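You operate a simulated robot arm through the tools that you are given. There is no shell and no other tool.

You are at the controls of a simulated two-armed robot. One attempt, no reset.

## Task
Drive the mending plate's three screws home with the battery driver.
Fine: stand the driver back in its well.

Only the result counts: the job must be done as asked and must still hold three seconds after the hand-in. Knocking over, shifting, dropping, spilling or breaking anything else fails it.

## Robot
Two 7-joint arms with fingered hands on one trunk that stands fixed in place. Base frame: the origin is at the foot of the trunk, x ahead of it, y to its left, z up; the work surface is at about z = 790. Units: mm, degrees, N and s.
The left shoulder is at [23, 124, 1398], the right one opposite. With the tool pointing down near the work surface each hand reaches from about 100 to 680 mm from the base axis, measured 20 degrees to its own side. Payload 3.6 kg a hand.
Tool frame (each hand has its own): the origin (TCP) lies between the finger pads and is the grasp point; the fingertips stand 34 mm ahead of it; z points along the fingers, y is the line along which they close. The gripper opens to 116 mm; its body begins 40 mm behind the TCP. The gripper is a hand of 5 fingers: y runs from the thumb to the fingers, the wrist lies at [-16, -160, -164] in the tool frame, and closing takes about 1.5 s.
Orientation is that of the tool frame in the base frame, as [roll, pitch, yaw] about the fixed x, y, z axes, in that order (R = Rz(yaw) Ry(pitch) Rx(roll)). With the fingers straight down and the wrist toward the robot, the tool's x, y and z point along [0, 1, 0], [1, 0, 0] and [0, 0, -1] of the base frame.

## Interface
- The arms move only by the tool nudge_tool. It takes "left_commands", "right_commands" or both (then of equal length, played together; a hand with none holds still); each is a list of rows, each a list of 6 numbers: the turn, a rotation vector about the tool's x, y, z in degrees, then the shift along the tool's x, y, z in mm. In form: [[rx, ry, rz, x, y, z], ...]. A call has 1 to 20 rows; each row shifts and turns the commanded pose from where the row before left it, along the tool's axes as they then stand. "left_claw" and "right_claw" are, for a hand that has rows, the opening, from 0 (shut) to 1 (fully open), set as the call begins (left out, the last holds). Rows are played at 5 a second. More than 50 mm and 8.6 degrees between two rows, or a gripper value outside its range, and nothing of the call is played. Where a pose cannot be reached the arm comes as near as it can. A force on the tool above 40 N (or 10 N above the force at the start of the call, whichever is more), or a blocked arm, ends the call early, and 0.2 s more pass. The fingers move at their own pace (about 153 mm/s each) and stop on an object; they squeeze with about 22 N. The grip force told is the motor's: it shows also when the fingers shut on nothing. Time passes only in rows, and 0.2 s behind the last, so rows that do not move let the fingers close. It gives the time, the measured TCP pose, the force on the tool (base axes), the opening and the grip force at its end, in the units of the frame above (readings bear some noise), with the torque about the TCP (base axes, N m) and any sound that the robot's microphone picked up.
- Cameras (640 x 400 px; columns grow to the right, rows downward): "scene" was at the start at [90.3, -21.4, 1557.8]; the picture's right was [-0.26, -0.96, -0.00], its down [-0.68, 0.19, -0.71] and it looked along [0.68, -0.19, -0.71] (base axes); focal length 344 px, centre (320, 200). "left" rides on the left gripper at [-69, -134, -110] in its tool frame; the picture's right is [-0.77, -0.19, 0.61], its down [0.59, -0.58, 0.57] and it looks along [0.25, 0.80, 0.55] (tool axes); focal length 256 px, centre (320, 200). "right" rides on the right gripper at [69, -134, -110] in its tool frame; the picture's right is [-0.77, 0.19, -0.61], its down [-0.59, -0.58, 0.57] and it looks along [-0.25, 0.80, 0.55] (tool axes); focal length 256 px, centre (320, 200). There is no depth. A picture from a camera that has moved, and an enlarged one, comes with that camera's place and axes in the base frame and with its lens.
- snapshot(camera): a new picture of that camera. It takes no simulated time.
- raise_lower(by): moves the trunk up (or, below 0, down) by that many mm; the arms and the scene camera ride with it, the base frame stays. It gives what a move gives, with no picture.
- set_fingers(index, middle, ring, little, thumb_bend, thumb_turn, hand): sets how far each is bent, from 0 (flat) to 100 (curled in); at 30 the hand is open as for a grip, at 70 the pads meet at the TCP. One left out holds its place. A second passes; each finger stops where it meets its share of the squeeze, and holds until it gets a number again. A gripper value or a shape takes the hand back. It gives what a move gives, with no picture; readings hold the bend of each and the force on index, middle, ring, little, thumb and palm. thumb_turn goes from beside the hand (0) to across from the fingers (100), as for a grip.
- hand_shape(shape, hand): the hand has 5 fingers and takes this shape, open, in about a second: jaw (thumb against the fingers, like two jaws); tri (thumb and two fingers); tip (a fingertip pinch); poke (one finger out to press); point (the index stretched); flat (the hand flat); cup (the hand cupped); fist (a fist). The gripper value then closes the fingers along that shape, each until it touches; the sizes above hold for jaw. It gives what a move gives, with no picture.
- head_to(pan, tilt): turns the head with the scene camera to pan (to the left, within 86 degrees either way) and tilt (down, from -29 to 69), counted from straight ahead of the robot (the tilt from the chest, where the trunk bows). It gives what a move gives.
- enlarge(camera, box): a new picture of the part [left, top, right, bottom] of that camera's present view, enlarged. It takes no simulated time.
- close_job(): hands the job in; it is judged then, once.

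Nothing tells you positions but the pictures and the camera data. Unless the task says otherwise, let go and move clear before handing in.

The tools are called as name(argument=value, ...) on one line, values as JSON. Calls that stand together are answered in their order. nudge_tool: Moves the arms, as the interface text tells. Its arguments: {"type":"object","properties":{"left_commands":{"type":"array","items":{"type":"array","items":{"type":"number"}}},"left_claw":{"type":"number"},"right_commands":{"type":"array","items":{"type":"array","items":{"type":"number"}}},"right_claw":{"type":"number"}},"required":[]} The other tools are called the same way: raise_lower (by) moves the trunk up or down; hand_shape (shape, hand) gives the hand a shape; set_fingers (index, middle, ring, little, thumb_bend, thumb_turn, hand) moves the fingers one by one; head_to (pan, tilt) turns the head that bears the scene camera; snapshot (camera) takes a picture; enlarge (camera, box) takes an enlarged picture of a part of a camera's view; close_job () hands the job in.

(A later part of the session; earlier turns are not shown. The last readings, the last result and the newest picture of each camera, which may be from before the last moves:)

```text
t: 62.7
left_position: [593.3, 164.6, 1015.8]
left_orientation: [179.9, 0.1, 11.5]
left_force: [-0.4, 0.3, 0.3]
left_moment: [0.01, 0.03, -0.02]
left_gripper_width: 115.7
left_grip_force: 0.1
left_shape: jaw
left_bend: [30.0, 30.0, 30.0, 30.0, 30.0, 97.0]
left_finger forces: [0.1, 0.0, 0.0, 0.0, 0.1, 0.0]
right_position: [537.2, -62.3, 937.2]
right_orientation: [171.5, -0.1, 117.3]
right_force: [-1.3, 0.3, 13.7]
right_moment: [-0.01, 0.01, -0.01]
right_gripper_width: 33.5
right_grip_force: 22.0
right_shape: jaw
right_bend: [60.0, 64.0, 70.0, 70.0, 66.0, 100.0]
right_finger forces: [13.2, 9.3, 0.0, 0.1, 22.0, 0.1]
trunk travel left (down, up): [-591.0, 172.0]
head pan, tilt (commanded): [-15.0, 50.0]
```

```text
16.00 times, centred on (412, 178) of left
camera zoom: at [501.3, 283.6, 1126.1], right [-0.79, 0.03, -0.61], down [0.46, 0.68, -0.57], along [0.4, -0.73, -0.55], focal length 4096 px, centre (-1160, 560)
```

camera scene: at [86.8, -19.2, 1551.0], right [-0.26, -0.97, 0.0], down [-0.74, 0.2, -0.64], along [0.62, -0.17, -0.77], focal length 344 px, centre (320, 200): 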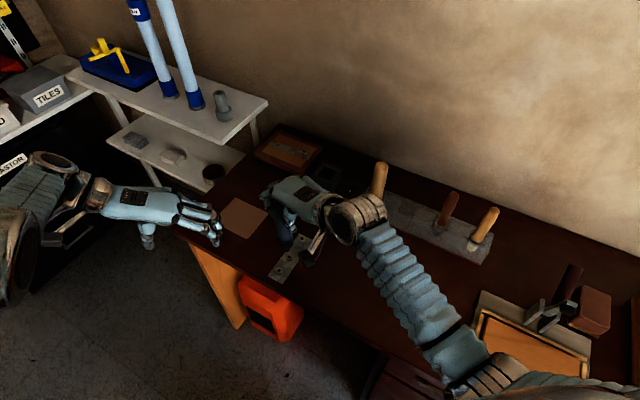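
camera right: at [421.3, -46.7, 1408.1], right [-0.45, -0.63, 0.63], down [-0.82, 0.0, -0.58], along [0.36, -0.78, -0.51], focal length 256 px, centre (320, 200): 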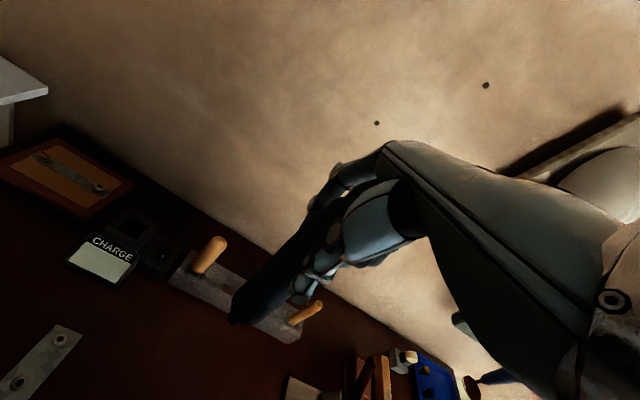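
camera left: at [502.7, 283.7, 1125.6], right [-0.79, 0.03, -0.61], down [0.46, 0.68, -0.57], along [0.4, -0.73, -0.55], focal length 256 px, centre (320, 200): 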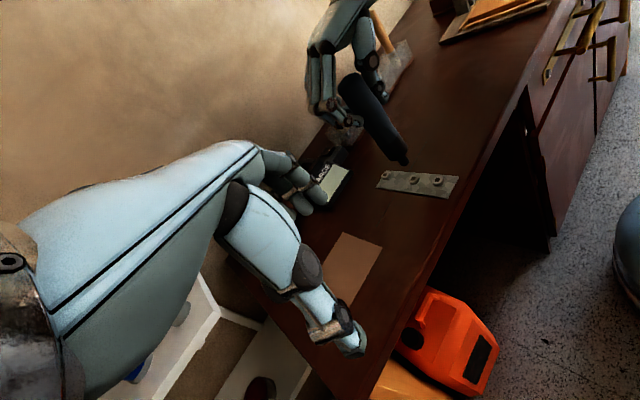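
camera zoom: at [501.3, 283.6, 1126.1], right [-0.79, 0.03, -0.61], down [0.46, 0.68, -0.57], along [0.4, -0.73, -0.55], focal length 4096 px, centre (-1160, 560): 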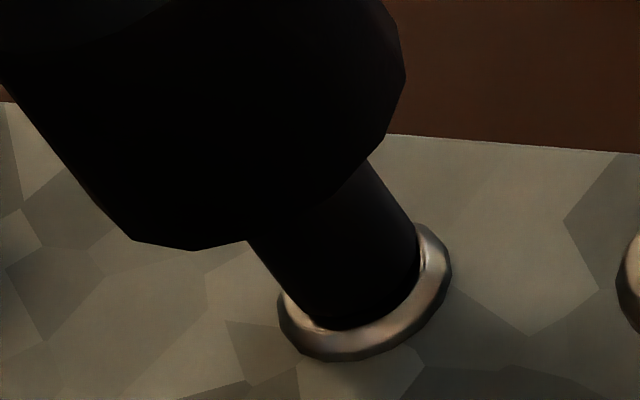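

Resistance has jumped to ~17 N with little travel, so s2 seems seated. I'll back off and check it.

nudge_tool(right_commands=[[0, 0, 0, 0, 0.75, -5], [0, 0, 0, 0, 1.5, -10], [0, 0, 0, 0, 2.25, -15], [0, 0, 0, 0, 0, 0]])

enlarge(camera="left", box=[375, 160, 435, 200])

enlarge(camera="left", box=[320, 60, 470, 210])

enlarge(camera="scene", box=[260, 190, 320, 270])

```text
t: 63.7
left_position: [595.5, 165.4, 1014.9]
left_orientation: [179.9, 0.3, 11.6]
left_force: [-0.2, 0.3, 0.1]
left_moment: [0.05, 0.0, 0.01]
left_gripper_width: 115.8
left_grip_force: 0.0
left_shape: jaw
left_bend: [30.0, 30.0, 30.0, 30.0, 30.0, 97.0]
left_finger forces: [0.1, 0.0, 0.1, 0.0, 0.0, 0.1]
right_position: [537.7, -63.9, 965.0]
right_orientation: [171.6, -0.1, 117.3]
right_force: [-0.5, 0.0, -2.1]
right_moment: [-0.01, 0.0, 0.01]
right_gripper_width: 33.5
right_grip_force: 22.9
right_shape: jaw
right_bend: [60.0, 64.0, 70.0, 70.0, 66.0, 100.0]
right_finger forces: [13.1, 8.5, 0.0, 0.0, 19.9, 0.0]
trunk travel left (down, up): [-591.0, 172.0]
head pan, tilt (commanded): [-15.0, 50.0]
```

```text
10.00 times, centred on (405, 180) of left
camera zoom: at [502.6, 283.6, 1125.4], right [-0.79, 0.03, -0.61], down [0.46, 0.68, -0.57], along [0.4, -0.73, -0.55], focal length 2560 px, centre (-530, 400)
```

zoom: 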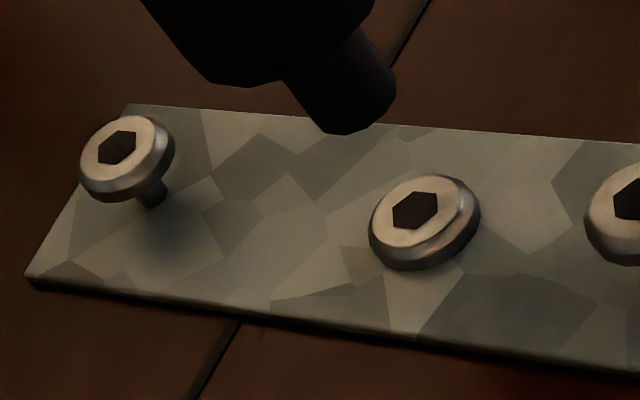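

```text
2.67 times, centred on (395, 135) of left
camera zoom: at [502.6, 283.6, 1125.4], right [-0.79, 0.03, -0.61], down [0.46, 0.68, -0.57], along [0.4, -0.73, -0.55], focal length 683 px, centre (120, 373)
```

zoom: 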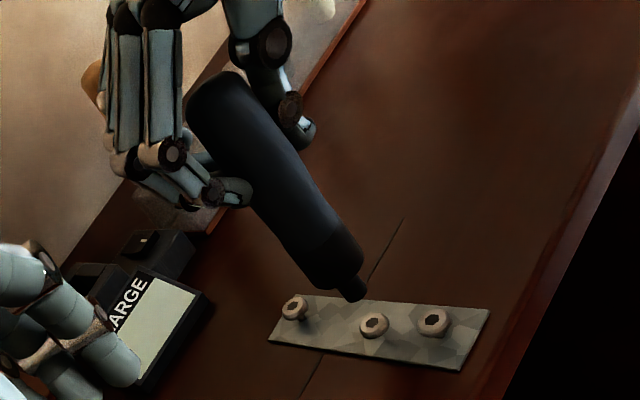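

```text
5.00 times, centred on (290, 230) of scene
camera zoom: at [86.8, -19.5, 1550.9], right [-0.26, -0.97, 0.0], down [-0.74, 0.2, -0.64], along [0.62, -0.17, -0.77], focal length 1721 px, centre (470, 50)
```

zoom: 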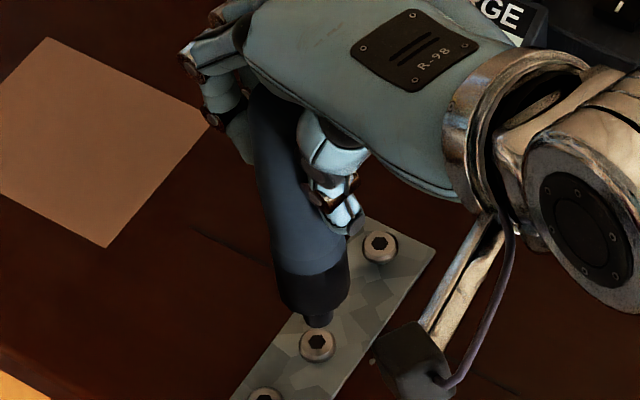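

s2 is seated flat on the plate while s1 and s3 still stand proud. Next I'll move over to s3, at offset (-32, +32) mm.

nudge_tool(right_commands=[[0, 0, 0, 21.7, -6.9, -1], [0, 0, 0, 21.7, -6.9, -1], [0, 0, 0, 0, 0, 0], [0, 0, 0, 0, 0, 0]])

enlarge(camera="left", box=[380, 130, 440, 200])

enlarge(camera="scene", box=[260, 230, 300, 275])

```text
t: 64.7
left_position: [594.8, 164.3, 1013.2]
left_orientation: [179.9, 0.2, 11.5]
left_force: [-0.6, -0.4, 0.1]
left_moment: [0.03, 0.01, -0.04]
left_gripper_width: 116.0
left_grip_force: 0.1
left_shape: jaw
left_bend: [30.0, 30.0, 30.0, 30.0, 30.0, 97.0]
left_finger forces: [0.1, 0.0, 0.1, 0.0, 0.0, 0.1]
right_position: [503.5, -32.2, 966.9]
right_orientation: [171.6, -0.1, 117.2]
right_force: [0.0, 0.0, -3.3]
right_moment: [0.0, 0.02, 0.01]
right_gripper_width: 33.6
right_grip_force: 22.2
right_shape: jaw
right_bend: [60.0, 64.0, 70.0, 70.0, 66.0, 100.0]
right_finger forces: [13.2, 8.3, 0.0, 0.1, 19.8, 0.1]
trunk travel left (down, up): [-591.0, 172.0]
head pan, tilt (commanded): [-15.0, 50.0]
```

```text
5.71 times, centred on (410, 165) of left
camera zoom: at [502.5, 283.7, 1125.4], right [-0.79, 0.03, -0.61], down [0.46, 0.68, -0.57], along [0.4, -0.73, -0.55], focal length 1463 px, centre (-194, 400)
```

zoom: 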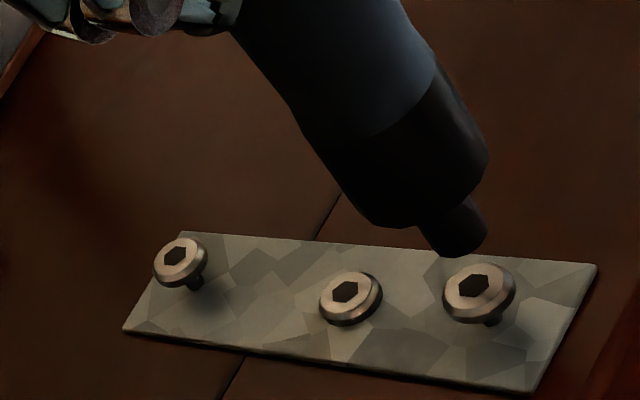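

```text
8.89 times, centred on (280, 252) of scene
camera zoom: at [86.6, -19.3, 1551.0], right [-0.26, -0.97, 0.0], down [-0.74, 0.2, -0.64], along [0.62, -0.17, -0.77], focal length 3059 px, centre (676, -267)
```

zoom: 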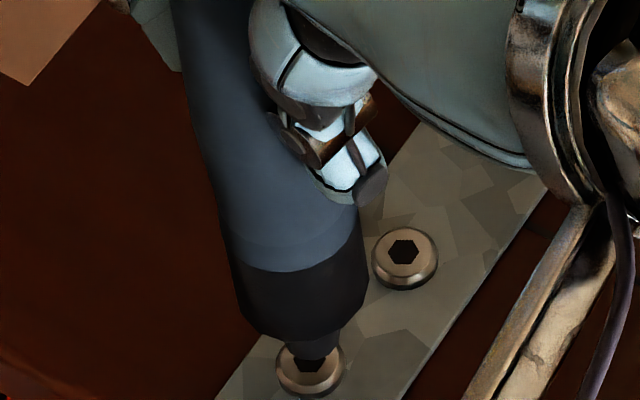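

nudge_tool(right_commands=[[0, 0, 0, 0.1, 0.4, 5.1], [0, 0, 0, 0.1, 0.4, 5.1], [0, 0, 0, 0, 0, 0], [0, 0, 0, 0, 0, 0]])

enlarge(camera="left", box=[405, 155, 445, 195])

enlarge(camera="scene", box=[260, 230, 300, 275])

```text
t: 65.7
left_position: [595.3, 165.3, 1014.6]
left_orientation: [179.9, 0.2, 11.5]
left_force: [-0.4, -0.2, -0.6]
left_moment: [-0.02, -0.02, -0.02]
left_gripper_width: 116.2
left_grip_force: 0.0
left_shape: jaw
left_bend: [30.0, 30.0, 30.0, 30.0, 30.0, 97.0]
left_finger forces: [0.1, 0.0, 0.0, 0.1, 0.1, 0.0]
right_position: [506.3, -32.4, 958.1]
right_orientation: [171.6, -0.1, 117.2]
right_force: [0.4, -0.3, -3.5]
right_moment: [-0.04, 0.0, 0.0]
right_gripper_width: 33.6
right_grip_force: 22.3
right_shape: jaw
right_bend: [60.0, 64.0, 70.0, 70.0, 66.0, 100.0]
right_finger forces: [13.2, 8.3, 0.0, 0.1, 19.8, 0.1]
trunk travel left (down, up): [-591.0, 172.0]
head pan, tilt (commanded): [-15.0, 50.0]
```

```text
10.00 times, centred on (425, 175) of left
camera zoom: at [502.7, 283.5, 1125.4], right [-0.79, 0.03, -0.61], down [0.46, 0.68, -0.57], along [0.4, -0.73, -0.55], focal length 2560 px, centre (-730, 450)
```

zoom: 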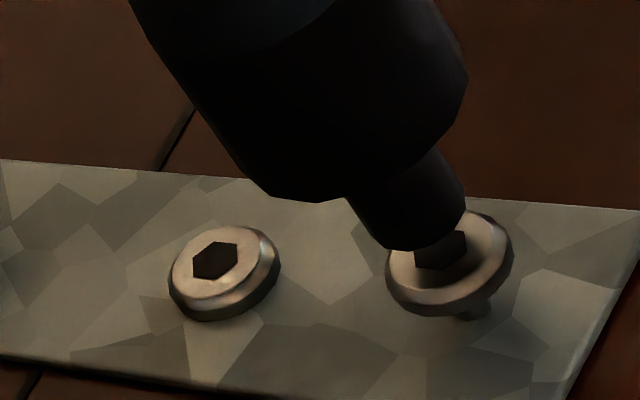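

```text
8.89 times, centred on (280, 252) of scene
camera zoom: at [86.8, -19.6, 1550.9], right [-0.26, -0.97, 0.0], down [-0.74, 0.2, -0.64], along [0.62, -0.17, -0.77], focal length 3059 px, centre (676, -267)
```

zoom: 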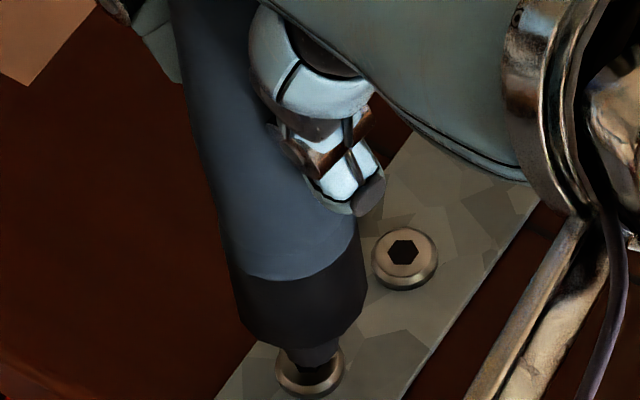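

nudge_tool(right_commands=[[0, 0, 0, -0.1, 0, 3.5], [0, 0, 0, -0.1, -0.25, 3.5], [0, 0, 0, 0, 0, 0]])

nudge_tool(right_commands=[[0, 0, 0, 0, -0.3, 2], [0, 0, 0, 0, 0, 0], [0, 0, 0, 0, 0, 0]])

nudge_tool(right_commands=[[0, 0, 0, 0, -0.3, 2], [0, 0, 0, 0, 0, 0], [0, 0, 0, 0, 0, 0]])

enlarge(camera="left", box=[405, 155, 445, 195])

enlarge(camera="scene", box=[260, 230, 300, 275])

```text
t: 66.5
left_position: [594.7, 165.0, 1013.1]
left_orientation: [179.9, 0.2, 11.5]
left_force: [0.6, 0.3, -0.2]
left_moment: [0.01, 0.0, -0.02]
left_gripper_width: 116.0
left_grip_force: 0.1
left_shape: jaw
left_bend: [30.0, 30.0, 30.0, 30.0, 30.0, 97.0]
left_finger forces: [0.0, 0.1, 0.1, 0.0, 0.1, 0.1]
right_position: [508.3, -30.0, 950.4]
right_orientation: [171.7, -0.2, 117.2]
right_force: [0.0, 0.5, -2.9]
right_moment: [0.01, -0.04, 0.0]
right_gripper_width: 33.7
right_grip_force: 22.0
right_shape: jaw
right_bend: [60.0, 64.0, 70.0, 70.0, 66.0, 100.0]
right_finger forces: [13.2, 8.3, 0.0, 0.0, 19.8, 0.0]
trunk travel left (down, up): [-591.0, 172.0]
head pan, tilt (commanded): [-15.0, 50.0]
```

```text
t: 67.3
left_position: [594.8, 164.2, 1015.3]
left_orientation: [179.9, 0.2, 11.5]
left_force: [0.1, 0.2, 0.2]
left_moment: [-0.03, 0.01, -0.02]
left_gripper_width: 116.0
left_grip_force: 0.0
left_shape: jaw
left_bend: [30.0, 30.0, 30.0, 30.0, 30.0, 97.0]
left_finger forces: [0.0, 0.0, 0.0, 0.0, 0.0, 0.0]
right_position: [508.3, -29.6, 949.0]
right_orientation: [171.6, -0.1, 117.2]
right_force: [0.3, -1.3, 2.5]
right_moment: [-0.01, 0.0, 0.04]
right_gripper_width: 33.4
right_grip_force: 22.3
right_shape: jaw
right_bend: [60.0, 64.0, 70.0, 70.0, 66.0, 100.0]
right_finger forces: [13.3, 8.3, 0.1, 0.1, 20.2, 0.0]
trunk travel left (down, up): [-591.0, 172.0]
head pan, tilt (commanded): [-15.0, 50.0]
```

```text
t: 68.1
left_position: [595.5, 165.0, 1015.0]
left_orientation: [180.0, 0.0, 11.5]
left_force: [0.5, 0.0, -0.1]
left_moment: [0.01, 0.02, 0.0]
left_gripper_width: 115.8
left_grip_force: 0.2
left_shape: jaw
left_bend: [30.0, 30.0, 30.0, 30.0, 30.0, 97.0]
left_finger forces: [0.1, 0.0, 0.1, 0.1, 0.0, 0.1]
right_position: [507.8, -29.5, 945.2]
right_orientation: [171.6, -0.1, 117.3]
right_force: [-0.8, 0.9, 2.6]
right_moment: [0.04, -0.03, 0.01]
right_gripper_width: 33.8
right_grip_force: 22.0
right_shape: jaw
right_bend: [60.0, 64.0, 70.0, 70.0, 66.0, 100.0]
right_finger forces: [13.4, 8.9, 0.0, 0.0, 20.6, 0.0]
trunk travel left (down, up): [-591.0, 172.0]
head pan, tilt (commanded): [-15.0, 50.0]
```

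```text
10.00 times, centred on (425, 175) of left
camera zoom: at [502.2, 283.6, 1125.6], right [-0.79, 0.03, -0.61], down [0.46, 0.68, -0.57], along [0.4, -0.73, -0.55], focal length 2560 px, centre (-730, 450)
```

zoom: 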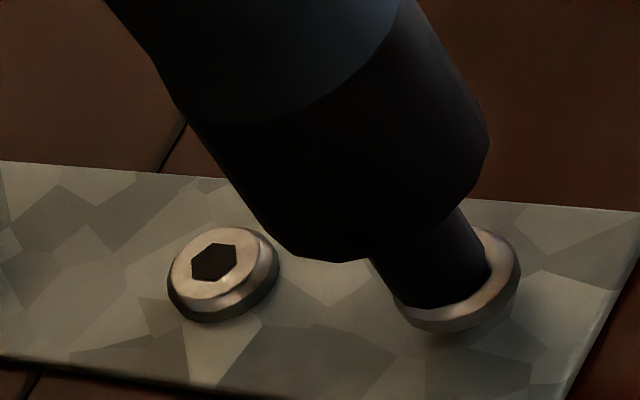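

```text
8.89 times, centred on (280, 252) of scene
camera zoom: at [86.2, -19.5, 1551.0], right [-0.26, -0.97, 0.0], down [-0.74, 0.2, -0.64], along [0.62, -0.17, -0.77], focal length 3059 px, centre (676, -267)
```

zoom: 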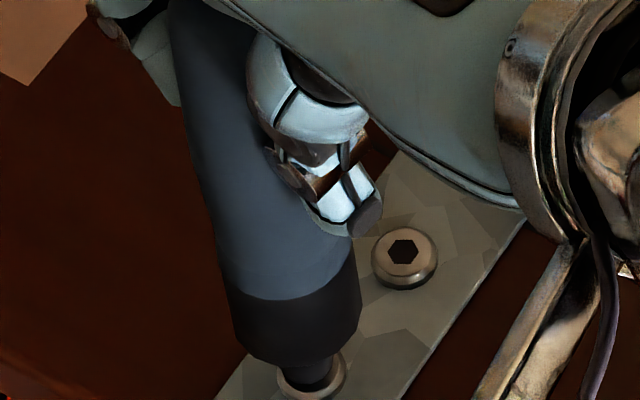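

s3 is being driven too. I'll continue feeding until the resistance rises.

nudge_tool(right_commands=[[0, 0, 0, 0, -0.3, 2], [0, 0, 0, 0, 0, 0], [0, 0, 0, 0, 0, 0], [0, 0, 0, 0, -0.3, 2], [0, 0, 0, 0, 0, 0], [0, 0, 0, 0, 0, 0]])

nudge_tool(right_commands=[[0, 0, 0, 0, -0.3, 2], [0, 0, 0, 0, 0, 0], [0, 0, 0, 0, 0, 0], [0, 0, 0, 0, 0, 0]])

enlarge(camera="left", box=[405, 155, 445, 195])

```text
t: 69.5
left_position: [594.4, 164.1, 1014.5]
left_orientation: [179.9, 0.1, 11.6]
left_force: [-0.2, 0.0, 0.7]
left_moment: [0.04, -0.03, 0.01]
left_gripper_width: 115.9
left_grip_force: 0.0
left_shape: jaw
left_bend: [30.0, 30.0, 30.0, 30.0, 30.0, 97.0]
left_finger forces: [0.0, 0.1, 0.0, 0.0, 0.1, 0.0]
right_position: [508.5, -29.3, 940.1]
right_orientation: [171.6, -0.2, 117.2]
right_force: [0.7, 1.0, 2.9]
right_moment: [0.08, -0.05, 0.02]
right_gripper_width: 33.8
right_grip_force: 22.3
right_shape: jaw
right_bend: [60.0, 64.0, 70.0, 70.0, 66.0, 100.0]
right_finger forces: [13.5, 8.9, 0.0, 0.1, 20.6, 0.0]
trunk travel left (down, up): [-591.0, 172.0]
head pan, tilt (commanded): [-15.0, 50.0]
```

```text
t: 70.5
left_position: [595.2, 164.3, 1015.0]
left_orientation: [179.9, 0.2, 11.4]
left_force: [0.7, -0.6, 0.1]
left_moment: [0.0, -0.03, 0.02]
left_gripper_width: 116.1
left_grip_force: 0.1
left_shape: jaw
left_bend: [30.0, 30.0, 30.0, 30.0, 30.0, 97.0]
left_finger forces: [0.1, 0.0, 0.0, 0.1, 0.1, 0.1]
right_position: [509.4, -29.9, 939.3]
right_orientation: [171.5, -0.1, 117.2]
right_force: [0.4, 0.0, 2.3]
right_moment: [0.03, -0.08, -0.03]
right_gripper_width: 33.7
right_grip_force: 21.8
right_shape: jaw
right_bend: [60.0, 64.0, 70.0, 70.0, 66.0, 100.0]
right_finger forces: [13.5, 9.1, 0.0, 0.1, 20.6, 0.0]
trunk travel left (down, up): [-591.0, 172.0]
head pan, tilt (commanded): [-15.0, 50.0]
```

```text
10.00 times, centred on (425, 175) of left
camera zoom: at [502.2, 283.6, 1125.6], right [-0.79, 0.03, -0.61], down [0.46, 0.68, -0.57], along [0.4, -0.73, -0.55], focal length 2560 px, centre (-730, 450)
```

zoom: 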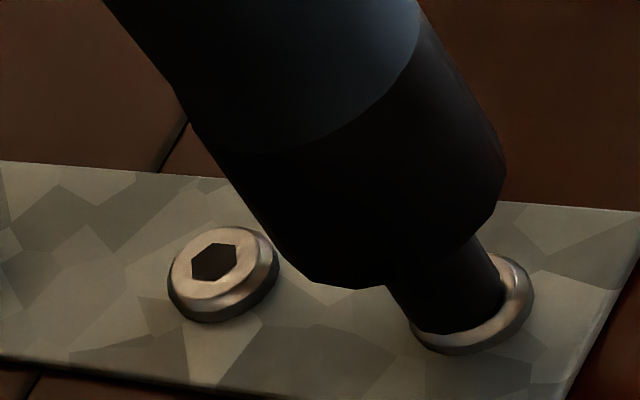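

nudge_tool(right_commands=[[0, 0, 0, 0, -0.3, 2], [0, 0, 0, 0, 0, 0], [0, 0, 0, 0, 0, 0], [0, 0, 0, 0, 0, 0]])

nudge_tool(right_commands=[[0, 0, 0, 0, -0.3, 2], [0, 0, 0, 0, 0, 0], [0, 0, 0, 0, 0, 0], [0, 0, 0, 0, 0, 0]])

enlarge(camera="left", box=[405, 155, 445, 195])

```text
t: 71.5
left_position: [595.0, 163.9, 1015.7]
left_orientation: [179.9, 0.1, 11.5]
left_force: [-0.7, 0.7, -0.4]
left_moment: [-0.01, 0.0, -0.03]
left_gripper_width: 115.8
left_grip_force: 0.1
left_shape: jaw
left_bend: [30.0, 30.0, 30.0, 30.0, 30.0, 97.0]
left_finger forces: [0.0, 0.1, 0.0, 0.0, 0.0, 0.0]
right_position: [508.7, -30.5, 937.6]
right_orientation: [171.5, 0.0, 117.2]
right_force: [0.1, 0.8, 9.8]
right_moment: [0.04, -0.03, 0.04]
right_gripper_width: 33.8
right_grip_force: 21.6
right_shape: jaw
right_bend: [60.0, 64.0, 70.0, 70.0, 66.0, 100.0]
right_finger forces: [13.4, 8.9, 0.0, 0.1, 21.2, 0.1]
trunk travel left (down, up): [-591.0, 172.0]
head pan, tilt (commanded): [-15.0, 50.0]
```

```text
t: 72.5
left_position: [595.1, 163.5, 1015.8]
left_orientation: [179.8, 0.1, 11.4]
left_force: [0.5, 0.1, -0.4]
left_moment: [0.03, 0.03, 0.0]
left_gripper_width: 115.7
left_grip_force: 0.0
left_shape: jaw
left_bend: [30.0, 30.0, 30.0, 30.0, 30.0, 97.0]
left_finger forces: [0.0, 0.0, 0.0, 0.1, 0.0, 0.0]
right_position: [509.2, -28.8, 936.0]
right_orientation: [171.5, -0.1, 117.2]
right_force: [-0.1, 0.2, 19.2]
right_moment: [0.02, 0.01, -0.01]
right_gripper_width: 34.0
right_grip_force: 21.8
right_shape: jaw
right_bend: [60.0, 64.0, 70.0, 70.0, 66.0, 100.0]
right_finger forces: [13.7, 9.5, 0.1, 0.0, 22.6, 0.0]
trunk travel left (down, up): [-591.0, 172.0]
head pan, tilt (commanded): [-15.0, 50.0]
```

```text
10.00 times, centred on (425, 175) of left
camera zoom: at [501.0, 283.7, 1126.3], right [-0.79, 0.03, -0.61], down [0.46, 0.68, -0.57], along [0.4, -0.73, -0.55], focal length 2560 px, centre (-730, 450)
```

zoom: 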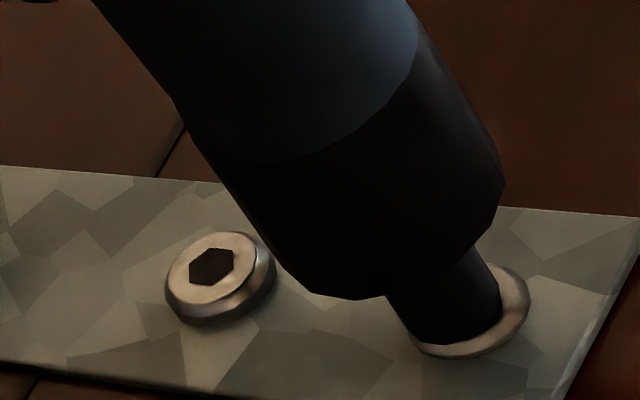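

Resistance is now stiff (22 N), so s3 is at its stop. I'll back off and compare the heads.

nudge_tool(right_commands=[[0, 0, 0, 0, 0.75, -5], [0, 0, 0, 0, 1.5, -10], [0, 0, 0, 0, 2.25, -15], [0, 0, 0, 0, 1.5, -10], [0, 0, 0, 0, 0, 0]])

enlarge(camera="left", box=[375, 160, 445, 205])

enlarge(camera="scene", box=[265, 225, 315, 285])

```text
t: 73.7
left_position: [595.3, 164.4, 1014.3]
left_orientation: [179.8, 0.2, 11.5]
left_force: [-0.5, -0.2, 0.5]
left_moment: [-0.02, 0.01, 0.04]
left_gripper_width: 115.7
left_grip_force: 0.0
left_shape: jaw
left_bend: [30.0, 30.0, 30.0, 30.0, 30.0, 97.0]
left_finger forces: [0.1, 0.0, 0.0, 0.0, 0.0, 0.1]
right_position: [507.3, -31.9, 974.5]
right_orientation: [171.8, 0.0, 117.2]
right_force: [-0.3, 1.2, -2.7]
right_moment: [-0.02, -0.02, 0.03]
right_gripper_width: 33.8
right_grip_force: 21.6
right_shape: jaw
right_bend: [60.0, 64.0, 70.0, 70.0, 66.0, 100.0]
right_finger forces: [12.7, 8.6, 0.0, 0.0, 19.5, 0.0]
trunk travel left (down, up): [-591.0, 172.0]
head pan, tilt (commanded): [-15.0, 50.0]
```

```text
8.89 times, centred on (410, 182) of left
camera zoom: at [502.7, 283.5, 1125.4], right [-0.79, 0.03, -0.61], down [0.46, 0.68, -0.57], along [0.4, -0.73, -0.55], focal length 2276 px, centre (-480, 356)
```

zoom: 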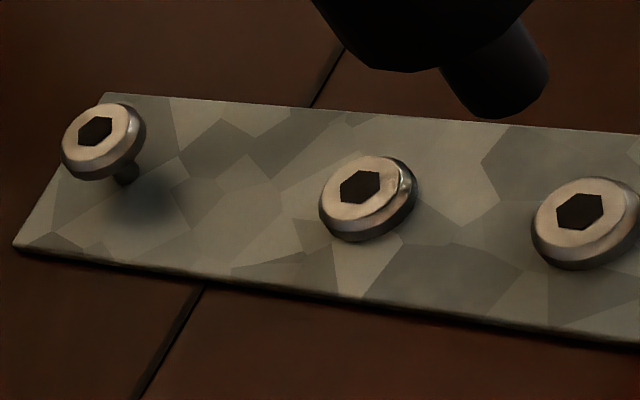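

```text
6.67 times, centred on (290, 255) of scene
camera zoom: at [86.8, -19.6, 1550.9], right [-0.26, -0.97, 0.0], down [-0.74, 0.2, -0.64], along [0.62, -0.17, -0.77], focal length 2294 px, centre (520, -167)
```

zoom: 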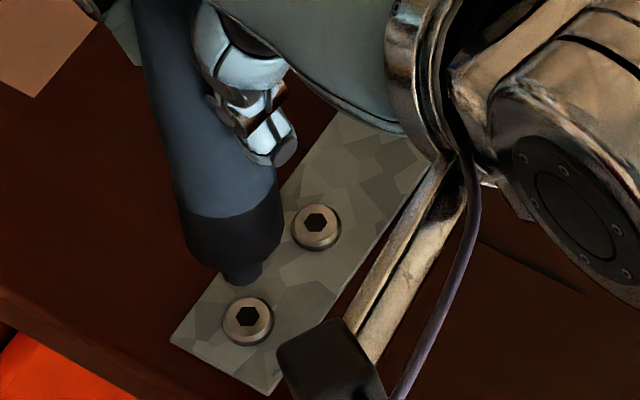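

s2 and s3 sit equally flush. Now I'll move over to s1 at about (579, -103).

nudge_tool(right_commands=[[0, 0, 0, -32.8, 9.8, 1.5], [0, 0, 0, -32.8, 9.8, 1.5], [0, 0, 0, -32.7, 9.8, 1.5], [0, 0, 0, 0, 0, 0], [0, 0, 0, 0, 0, 0]])

enlarge(camera="left", box=[355, 135, 415, 195])

enlarge(camera="scene", box=[275, 195, 335, 255])

```text
t: 74.9
left_position: [595.8, 164.9, 1014.1]
left_orientation: [-180.0, 0.1, 11.6]
left_force: [0.0, -0.3, -0.6]
left_moment: [0.03, -0.01, -0.02]
left_gripper_width: 115.8
left_grip_force: 0.1
left_shape: jaw
left_bend: [30.0, 30.0, 30.0, 30.0, 30.0, 97.0]
left_finger forces: [0.1, 0.1, 0.0, 0.0, 0.0, 0.0]
right_position: [582.7, -106.5, 975.8]
right_orientation: [171.7, -0.1, 117.2]
right_force: [0.8, -0.4, -3.6]
right_moment: [-0.02, 0.03, 0.0]
right_gripper_width: 33.5
right_grip_force: 21.7
right_shape: jaw
right_bend: [60.0, 64.0, 70.0, 70.0, 66.0, 100.0]
right_finger forces: [12.7, 8.4, 0.0, 0.0, 19.4, 0.0]
trunk travel left (down, up): [-591.0, 172.0]
head pan, tilt (commanded): [-15.0, 50.0]
```

```text
6.67 times, centred on (385, 165) of left
camera zoom: at [502.9, 283.3, 1125.3], right [-0.79, 0.03, -0.61], down [0.46, 0.68, -0.57], along [0.4, -0.73, -0.55], focal length 1707 px, centre (-113, 433)
```

zoom: 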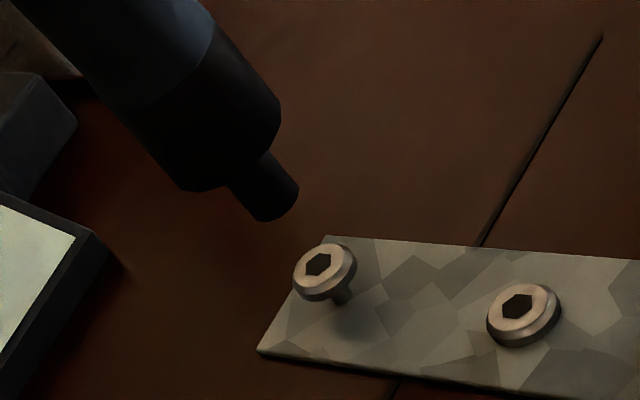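

```text
6.67 times, centred on (305, 225) of scene
camera zoom: at [87.2, -20.0, 1550.9], right [-0.26, -0.97, 0.0], down [-0.74, 0.2, -0.64], along [0.62, -0.17, -0.77], focal length 2294 px, centre (420, 33)
```

zoom: 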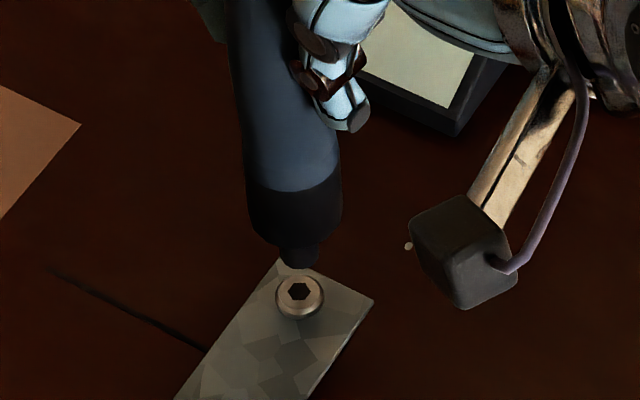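

nudge_tool(right_commands=[[0, 0, 0, 0.25, -0.9, 9], [0, 0, 0, 0.25, -0.9, 9], [0, 0, 0, 0, 0, 0], [0, 0, 0, 0, 0, 0]])

enlarge(camera="left", box=[380, 155, 420, 195])

enlarge(camera="scene", box=[285, 205, 325, 250])

```text
t: 75.9
left_position: [595.3, 163.2, 1015.4]
left_orientation: [179.9, 0.1, 11.5]
left_force: [-0.3, 0.6, -0.7]
left_moment: [0.03, -0.01, -0.01]
left_gripper_width: 115.9
left_grip_force: 0.0
left_shape: jaw
left_bend: [30.0, 30.0, 30.0, 30.0, 30.0, 97.0]
left_finger forces: [0.1, 0.1, 0.1, 0.1, 0.1, 0.0]
right_position: [581.0, -104.5, 957.8]
right_orientation: [171.6, -0.1, 117.2]
right_force: [0.5, -0.3, -2.9]
right_moment: [-0.01, -0.02, -0.02]
right_gripper_width: 33.9
right_grip_force: 22.2
right_shape: jaw
right_bend: [60.0, 64.0, 70.0, 70.0, 66.0, 100.0]
right_finger forces: [12.9, 8.4, 0.0, 0.0, 19.5, 0.0]
trunk travel left (down, up): [-591.0, 172.0]
head pan, tilt (commanded): [-15.0, 50.0]
```

```text
10.00 times, centred on (400, 175) of left
camera zoom: at [502.7, 283.4, 1125.4], right [-0.79, 0.03, -0.61], down [0.46, 0.68, -0.57], along [0.4, -0.73, -0.55], focal length 2560 px, centre (-480, 450)
```

zoom: 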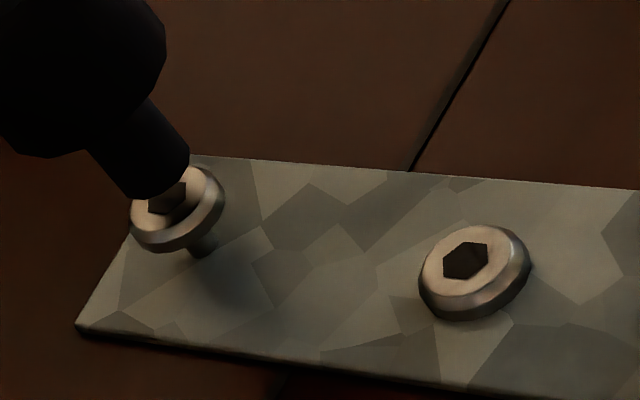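

```text
8.89 times, centred on (305, 228) of scene
camera zoom: at [86.9, -19.7, 1550.9], right [-0.26, -0.97, 0.0], down [-0.74, 0.2, -0.64], along [0.62, -0.17, -0.77], focal length 3059 px, centre (453, -44)
```

zoom: 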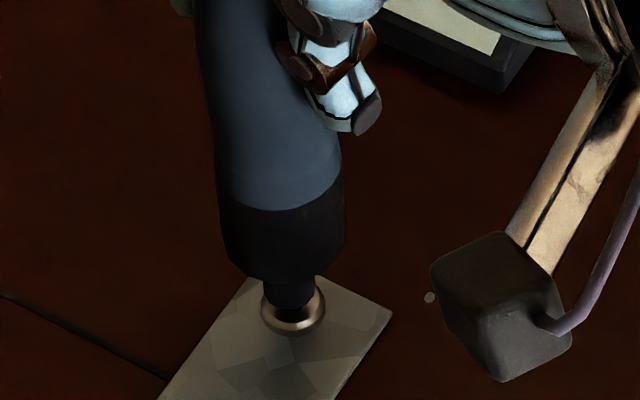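

nudge_tool(right_commands=[[0, 0, 0, -0.6, -0.25, 3.5], [0, 0, 0, -0.6, -0.3, 3.5], [0, 0, 0, 0, 0, 0]])

nudge_tool(right_commands=[[0, 0, 0, 0, -0.3, 2], [0, 0, 0, 0, 0, 0], [0, 0, 0, 0, 0, 0]])

nudge_tool(right_commands=[[0, 0, 0, 0, -0.3, 2], [0, 0, 0, 0, 0, 0], [0, 0, 0, 0, 0, 0]])

enlarge(camera="left", box=[380, 155, 420, 195])

enlarge(camera="scene", box=[285, 205, 325, 250])

```text
t: 76.7
left_position: [595.6, 164.5, 1014.3]
left_orientation: [179.9, 0.2, 11.4]
left_force: [0.1, -0.4, 0.5]
left_moment: [0.0, 0.0, -0.02]
left_gripper_width: 116.0
left_grip_force: 0.0
left_shape: jaw
left_bend: [30.0, 30.0, 30.0, 30.0, 30.0, 97.0]
left_finger forces: [0.1, 0.0, 0.0, 0.1, 0.0, 0.0]
right_position: [580.3, -104.1, 948.7]
right_orientation: [171.6, -0.1, 117.2]
right_force: [-0.5, 0.1, -2.5]
right_moment: [0.01, -0.04, -0.04]
right_gripper_width: 33.7
right_grip_force: 21.7
right_shape: jaw
right_bend: [60.0, 64.0, 70.0, 70.0, 66.0, 100.0]
right_finger forces: [12.7, 8.3, 0.0, 0.0, 19.5, 0.0]
trunk travel left (down, up): [-591.0, 172.0]
head pan, tilt (commanded): [-15.0, 50.0]
```

```text
t: 77.5
left_position: [596.3, 163.9, 1014.9]
left_orientation: [179.9, 0.1, 11.5]
left_force: [-0.2, 1.1, 0.8]
left_moment: [0.0, -0.01, -0.02]
left_gripper_width: 115.9
left_grip_force: 0.1
left_shape: jaw
left_bend: [30.0, 30.0, 30.0, 30.0, 30.0, 97.0]
left_finger forces: [0.0, 0.0, 0.0, 0.1, 0.0, 0.0]
right_position: [580.1, -103.3, 949.9]
right_orientation: [171.6, -0.1, 117.3]
right_force: [-0.3, 0.0, 1.7]
right_moment: [0.0, 0.0, -0.01]
right_gripper_width: 34.0
right_grip_force: 22.7
right_shape: jaw
right_bend: [60.0, 64.0, 70.0, 70.0, 66.0, 100.0]
right_finger forces: [12.6, 8.2, 0.0, 0.0, 19.6, 0.0]
trunk travel left (down, up): [-591.0, 172.0]
head pan, tilt (commanded): [-15.0, 50.0]
```

```text
t: 78.3
left_position: [595.4, 164.5, 1014.3]
left_orientation: [180.0, 0.2, 11.5]
left_force: [0.5, 1.0, -1.2]
left_moment: [0.03, -0.02, 0.02]
left_gripper_width: 115.9
left_grip_force: 0.1
left_shape: jaw
left_bend: [30.0, 30.0, 30.0, 30.0, 30.0, 97.0]
left_finger forces: [0.1, 0.0, 0.0, 0.0, 0.1, 0.0]
right_position: [580.8, -103.2, 945.5]
right_orientation: [171.7, -0.1, 117.2]
right_force: [-0.4, 0.4, 3.6]
right_moment: [0.01, 0.0, 0.03]
right_gripper_width: 33.6
right_grip_force: 22.0
right_shape: jaw
right_bend: [60.0, 64.0, 70.0, 70.0, 66.0, 100.0]
right_finger forces: [13.0, 8.6, 0.0, 0.1, 20.3, 0.0]
trunk travel left (down, up): [-591.0, 172.0]
head pan, tilt (commanded): [-15.0, 50.0]
```

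```text
10.00 times, centred on (400, 175) of left
camera zoom: at [502.2, 283.5, 1125.6], right [-0.79, 0.03, -0.61], down [0.46, 0.68, -0.57], along [0.4, -0.73, -0.55], focal length 2560 px, centre (-480, 450)
```

zoom: 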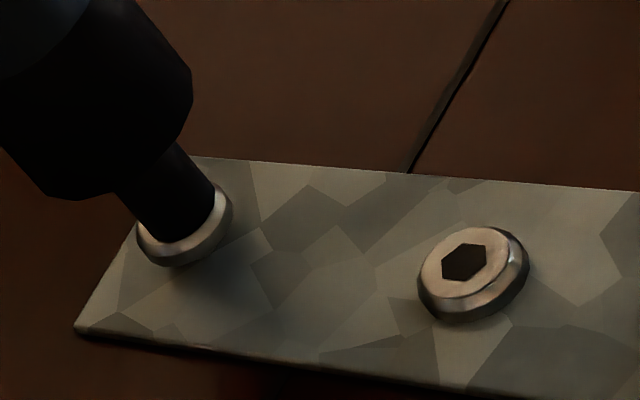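

```text
8.89 times, centred on (305, 228) of scene
camera zoom: at [86.2, -19.6, 1551.0], right [-0.26, -0.97, 0.0], down [-0.74, 0.2, -0.64], along [0.62, -0.17, -0.77], focal length 3059 px, centre (453, -44)
```

zoom: 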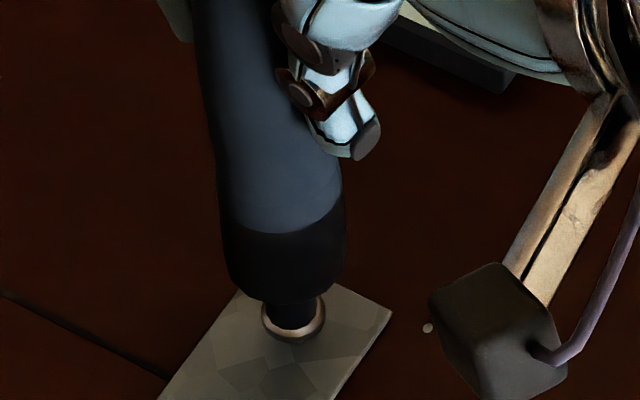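

s1 is well centred and driving. I'll continue down to its stop.

nudge_tool(right_commands=[[0, 0, 0, 0, -0.3, 2], [0, 0, 0, 0, 0, 0], [0, 0, 0, 0, 0, 0], [0, 0, 0, 0, -0.3, 2], [0, 0, 0, 0, 0, 0], [0, 0, 0, 0, 0, 0]])

nudge_tool(right_commands=[[0, 0, 0, 0, -0.3, 2], [0, 0, 0, 0, 0, 0], [0, 0, 0, 0, 0, 0], [0, 0, 0, 0, -0.3, 2], [0, 0, 0, 0, 0, 0], [0, 0, 0, 0, 0, 0]])

nudge_tool(right_commands=[[0, 0, 0, 0, -0.3, 2], [0, 0, 0, 0, 0, 0], [0, 0, 0, 0, 0, 0], [0, 0, 0, 0, 0, 0]])

enlarge(camera="left", box=[380, 155, 420, 195])

```text
t: 79.7
left_position: [594.3, 162.9, 1014.5]
left_orientation: [179.9, 0.1, 11.6]
left_force: [-0.3, 0.3, 0.1]
left_moment: [0.0, 0.0, 0.0]
left_gripper_width: 115.9
left_grip_force: 0.0
left_shape: jaw
left_bend: [30.0, 30.0, 30.0, 30.0, 30.0, 97.0]
left_finger forces: [0.0, 0.0, 0.0, 0.0, 0.0, 0.0]
right_position: [581.2, -102.1, 941.1]
right_orientation: [171.6, 0.0, 117.2]
right_force: [0.8, 0.0, 3.1]
right_moment: [-0.01, 0.0, 0.0]
right_gripper_width: 33.6
right_grip_force: 21.9
right_shape: jaw
right_bend: [60.0, 64.0, 70.0, 70.0, 66.0, 100.0]
right_finger forces: [13.1, 8.8, 0.1, 0.0, 20.3, 0.0]
trunk travel left (down, up): [-591.0, 172.0]
head pan, tilt (commanded): [-15.0, 50.0]
```

```text
t: 81.1
left_position: [594.0, 164.5, 1014.5]
left_orientation: [179.9, 0.1, 11.5]
left_force: [-0.1, -1.5, -0.8]
left_moment: [0.02, 0.05, 0.05]
left_gripper_width: 116.2
left_grip_force: 0.1
left_shape: jaw
left_bend: [30.0, 30.0, 30.0, 30.0, 30.0, 97.0]
left_finger forces: [0.0, 0.0, 0.0, 0.0, 0.0, 0.0]
right_position: [581.8, -103.8, 938.5]
right_orientation: [171.4, -0.2, 117.3]
right_force: [0.5, 0.7, 4.0]
right_moment: [0.01, 0.01, 0.01]
right_gripper_width: 33.7
right_grip_force: 21.5
right_shape: jaw
right_bend: [60.0, 64.0, 70.0, 70.0, 66.0, 100.0]
right_finger forces: [12.9, 8.5, 0.1, 0.0, 20.1, 0.0]
trunk travel left (down, up): [-591.0, 172.0]
head pan, tilt (commanded): [-15.0, 50.0]
```

```text
t: 82.1
left_position: [595.1, 164.0, 1016.0]
left_orientation: [179.9, 0.1, 11.5]
left_force: [0.6, -0.5, 0.1]
left_moment: [0.0, 0.0, 0.0]
left_gripper_width: 115.8
left_grip_force: 0.2
left_shape: jaw
left_bend: [30.0, 30.0, 30.0, 30.0, 30.0, 97.0]
left_finger forces: [0.1, 0.0, 0.0, 0.1, 0.0, 0.0]
right_position: [582.9, -102.7, 937.8]
right_orientation: [171.4, 0.0, 117.2]
right_force: [0.0, 0.0, 10.8]
right_moment: [0.0, 0.04, 0.04]
right_gripper_width: 33.5
right_grip_force: 22.1
right_shape: jaw
right_bend: [60.0, 64.0, 70.0, 70.0, 66.0, 100.0]
right_finger forces: [13.1, 8.7, 0.1, 0.1, 21.5, 0.0]
trunk travel left (down, up): [-591.0, 172.0]
head pan, tilt (commanded): [-15.0, 50.0]
```

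```text
10.00 times, centred on (400, 175) of left
camera zoom: at [501.5, 283.6, 1126.0], right [-0.79, 0.03, -0.61], down [0.46, 0.68, -0.57], along [0.4, -0.73, -0.55], focal length 2560 px, centre (-480, 450)
```

zoom: 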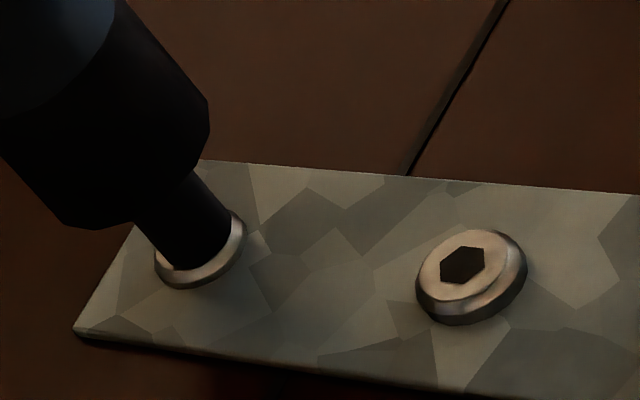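

nudge_tool(right_commands=[[0, 0, 0, 0, -0.3, 2], [0, 0, 0, 0, 0, 0], [0, 0, 0, 0, 0, 0], [0, 0, 0, 0, 0, 0], [0, 0, 0, 0, 0, 0]])

nudge_tool(right_commands=[[0, 0, 0, 0, 0.75, -5], [0, 0, 0, 0, 1.5, -10], [0, 0, 0, 0, 2.25, -15], [0, 0, 0, 0, 3, -20], [0, 0, 0, 0, 0, 0]])

enlarge(camera="left", box=[375, 160, 445, 205])

enlarge(camera="scene", box=[265, 225, 315, 285])

```text
t: 83.3
left_position: [594.3, 163.8, 1015.9]
left_orientation: [179.9, 0.2, 11.5]
left_force: [-0.2, 0.3, -1.4]
left_moment: [-0.02, -0.02, -0.03]
left_gripper_width: 115.9
left_grip_force: 0.0
left_shape: jaw
left_bend: [30.0, 30.0, 30.0, 30.0, 30.0, 97.0]
left_finger forces: [0.0, 0.0, 0.0, 0.0, 0.0, 0.1]
right_position: [580.9, -103.4, 935.6]
right_orientation: [171.4, 0.0, 117.2]
right_force: [-0.2, -1.0, 22.2]
right_moment: [0.03, 0.04, 0.0]
right_gripper_width: 33.2
right_grip_force: 22.0
right_shape: jaw
right_bend: [60.0, 64.0, 70.0, 70.0, 66.0, 100.0]
right_finger forces: [13.8, 9.9, 0.0, 0.0, 23.5, 0.0]
trunk travel left (down, up): [-591.0, 172.0]
head pan, tilt (commanded): [-15.0, 50.0]
```

```text
t: 84.5
left_position: [595.9, 164.6, 1014.0]
left_orientation: [179.9, 0.2, 11.5]
left_force: [-0.5, -0.4, 0.3]
left_moment: [-0.01, 0.01, 0.03]
left_gripper_width: 116.1
left_grip_force: 0.1
left_shape: jaw
left_bend: [30.0, 30.0, 30.0, 30.0, 30.0, 97.0]
left_finger forces: [0.0, 0.0, 0.0, 0.0, 0.0, 0.0]
right_position: [581.6, -103.4, 986.2]
right_orientation: [171.8, 0.0, 117.2]
right_force: [0.3, -0.3, -2.4]
right_moment: [-0.01, 0.0, 0.0]
right_gripper_width: 33.5
right_grip_force: 21.7
right_shape: jaw
right_bend: [60.0, 64.0, 70.0, 70.0, 66.0, 100.0]
right_finger forces: [12.9, 8.7, 0.1, 0.0, 19.6, 0.1]
trunk travel left (down, up): [-591.0, 172.0]
head pan, tilt (commanded): [-15.0, 50.0]
```

```text
8.89 times, centred on (410, 182) of left
camera zoom: at [502.7, 283.5, 1125.4], right [-0.79, 0.03, -0.61], down [0.46, 0.68, -0.57], along [0.4, -0.73, -0.55], focal length 2276 px, centre (-480, 356)
```

zoom: 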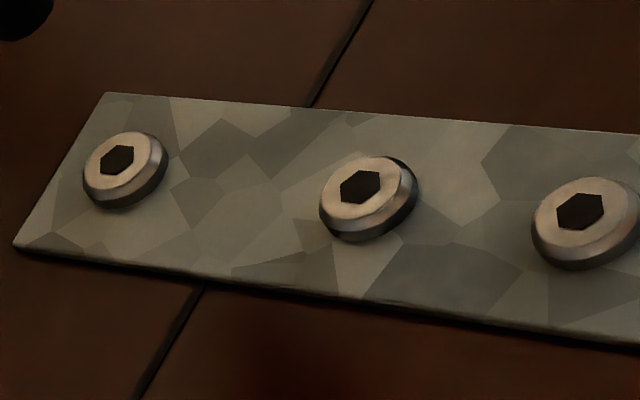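

```text
6.67 times, centred on (290, 255) of scene
camera zoom: at [86.9, -19.6, 1550.9], right [-0.26, -0.97, 0.0], down [-0.74, 0.2, -0.64], along [0.62, -0.17, -0.77], focal length 2294 px, centre (520, -167)
```

zoom: 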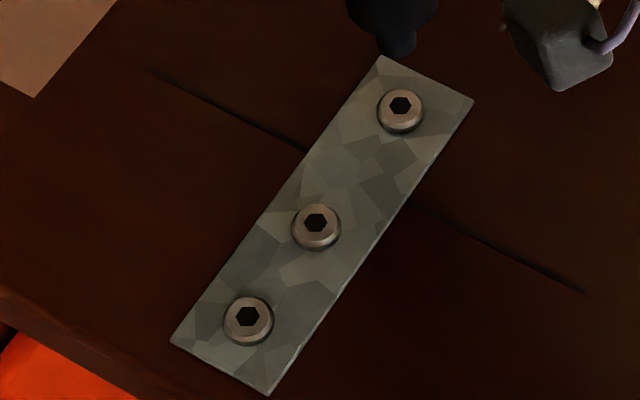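

All three heads are collinear in both views. I'll zoom in on s2 once more, because it was pressed least.

enlarge(camera="left", box=[405, 172, 425, 192])

enlarge(camera="left", box=[430, 175, 450, 195])

enlarge(camera="left", box=[380, 170, 400, 190])

snapshot(camera="left")

snapshot(camera="scene")

```text
16.00 times, centred on (415, 182) of left
camera zoom: at [502.7, 283.5, 1125.4], right [-0.79, 0.03, -0.61], down [0.46, 0.68, -0.57], along [0.4, -0.73, -0.55], focal length 4096 px, centre (-1200, 488)
```

zoom: 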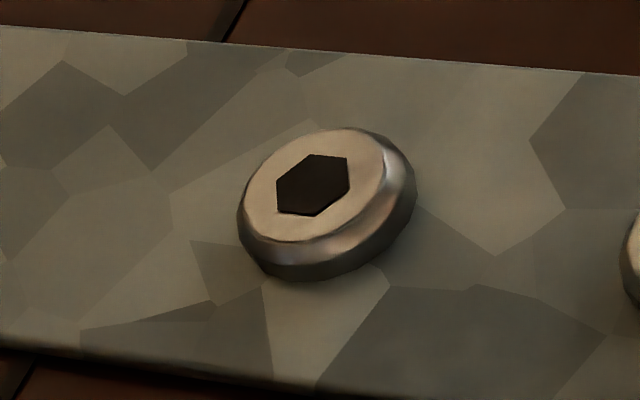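

```text
16.00 times, centred on (440, 185) of left
camera zoom: at [502.7, 283.5, 1125.4], right [-0.79, 0.03, -0.61], down [0.46, 0.68, -0.57], along [0.4, -0.73, -0.55], focal length 4096 px, centre (-1600, 440)
```

zoom: 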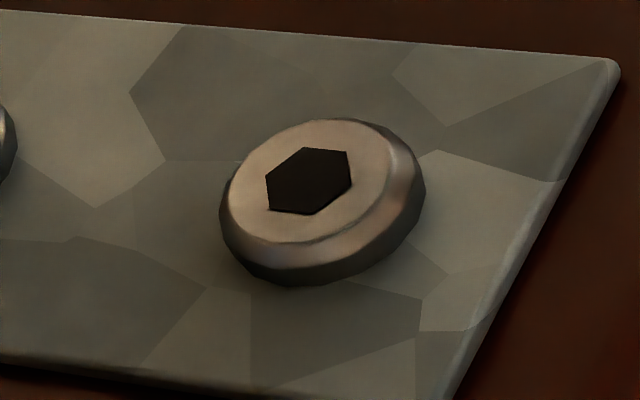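

```text
16.00 times, centred on (390, 180) of left
camera zoom: at [502.7, 283.5, 1125.4], right [-0.79, 0.03, -0.61], down [0.46, 0.68, -0.57], along [0.4, -0.73, -0.55], focal length 4096 px, centre (-800, 520)
```

zoom: 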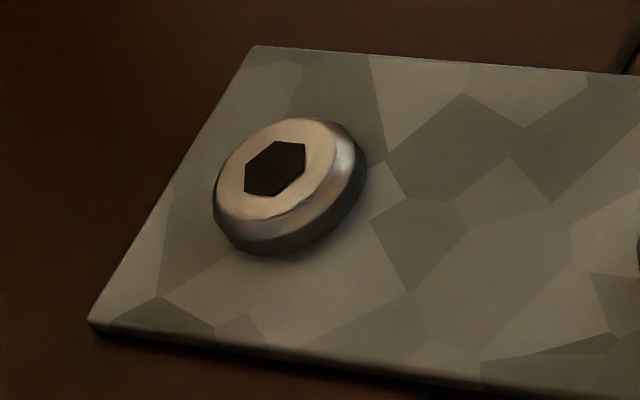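

```text
taken
camera left: at [502.7, 283.5, 1125.4], right [-0.79, 0.03, -0.61], down [0.46, 0.68, -0.57], along [0.4, -0.73, -0.55], focal length 256 px, centre (320, 200)
```

left: 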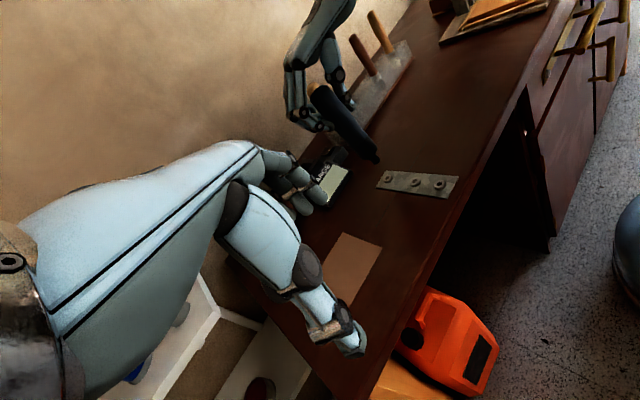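

```text
taken
camera scene: at [86.9, -19.6, 1550.9], right [-0.26, -0.97, 0.0], down [-0.74, 0.2, -0.64], along [0.62, -0.17, -0.77], focal length 344 px, centre (320, 200)
```

scene: 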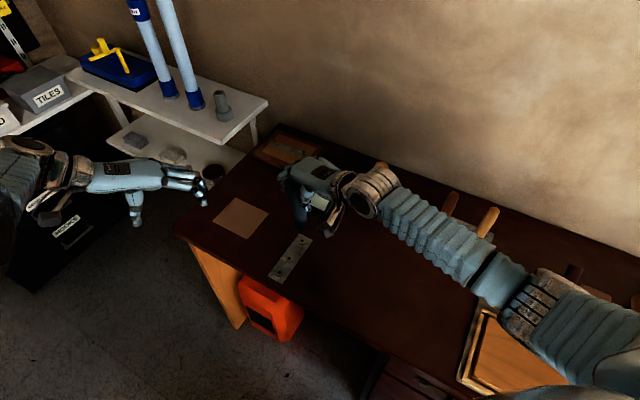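

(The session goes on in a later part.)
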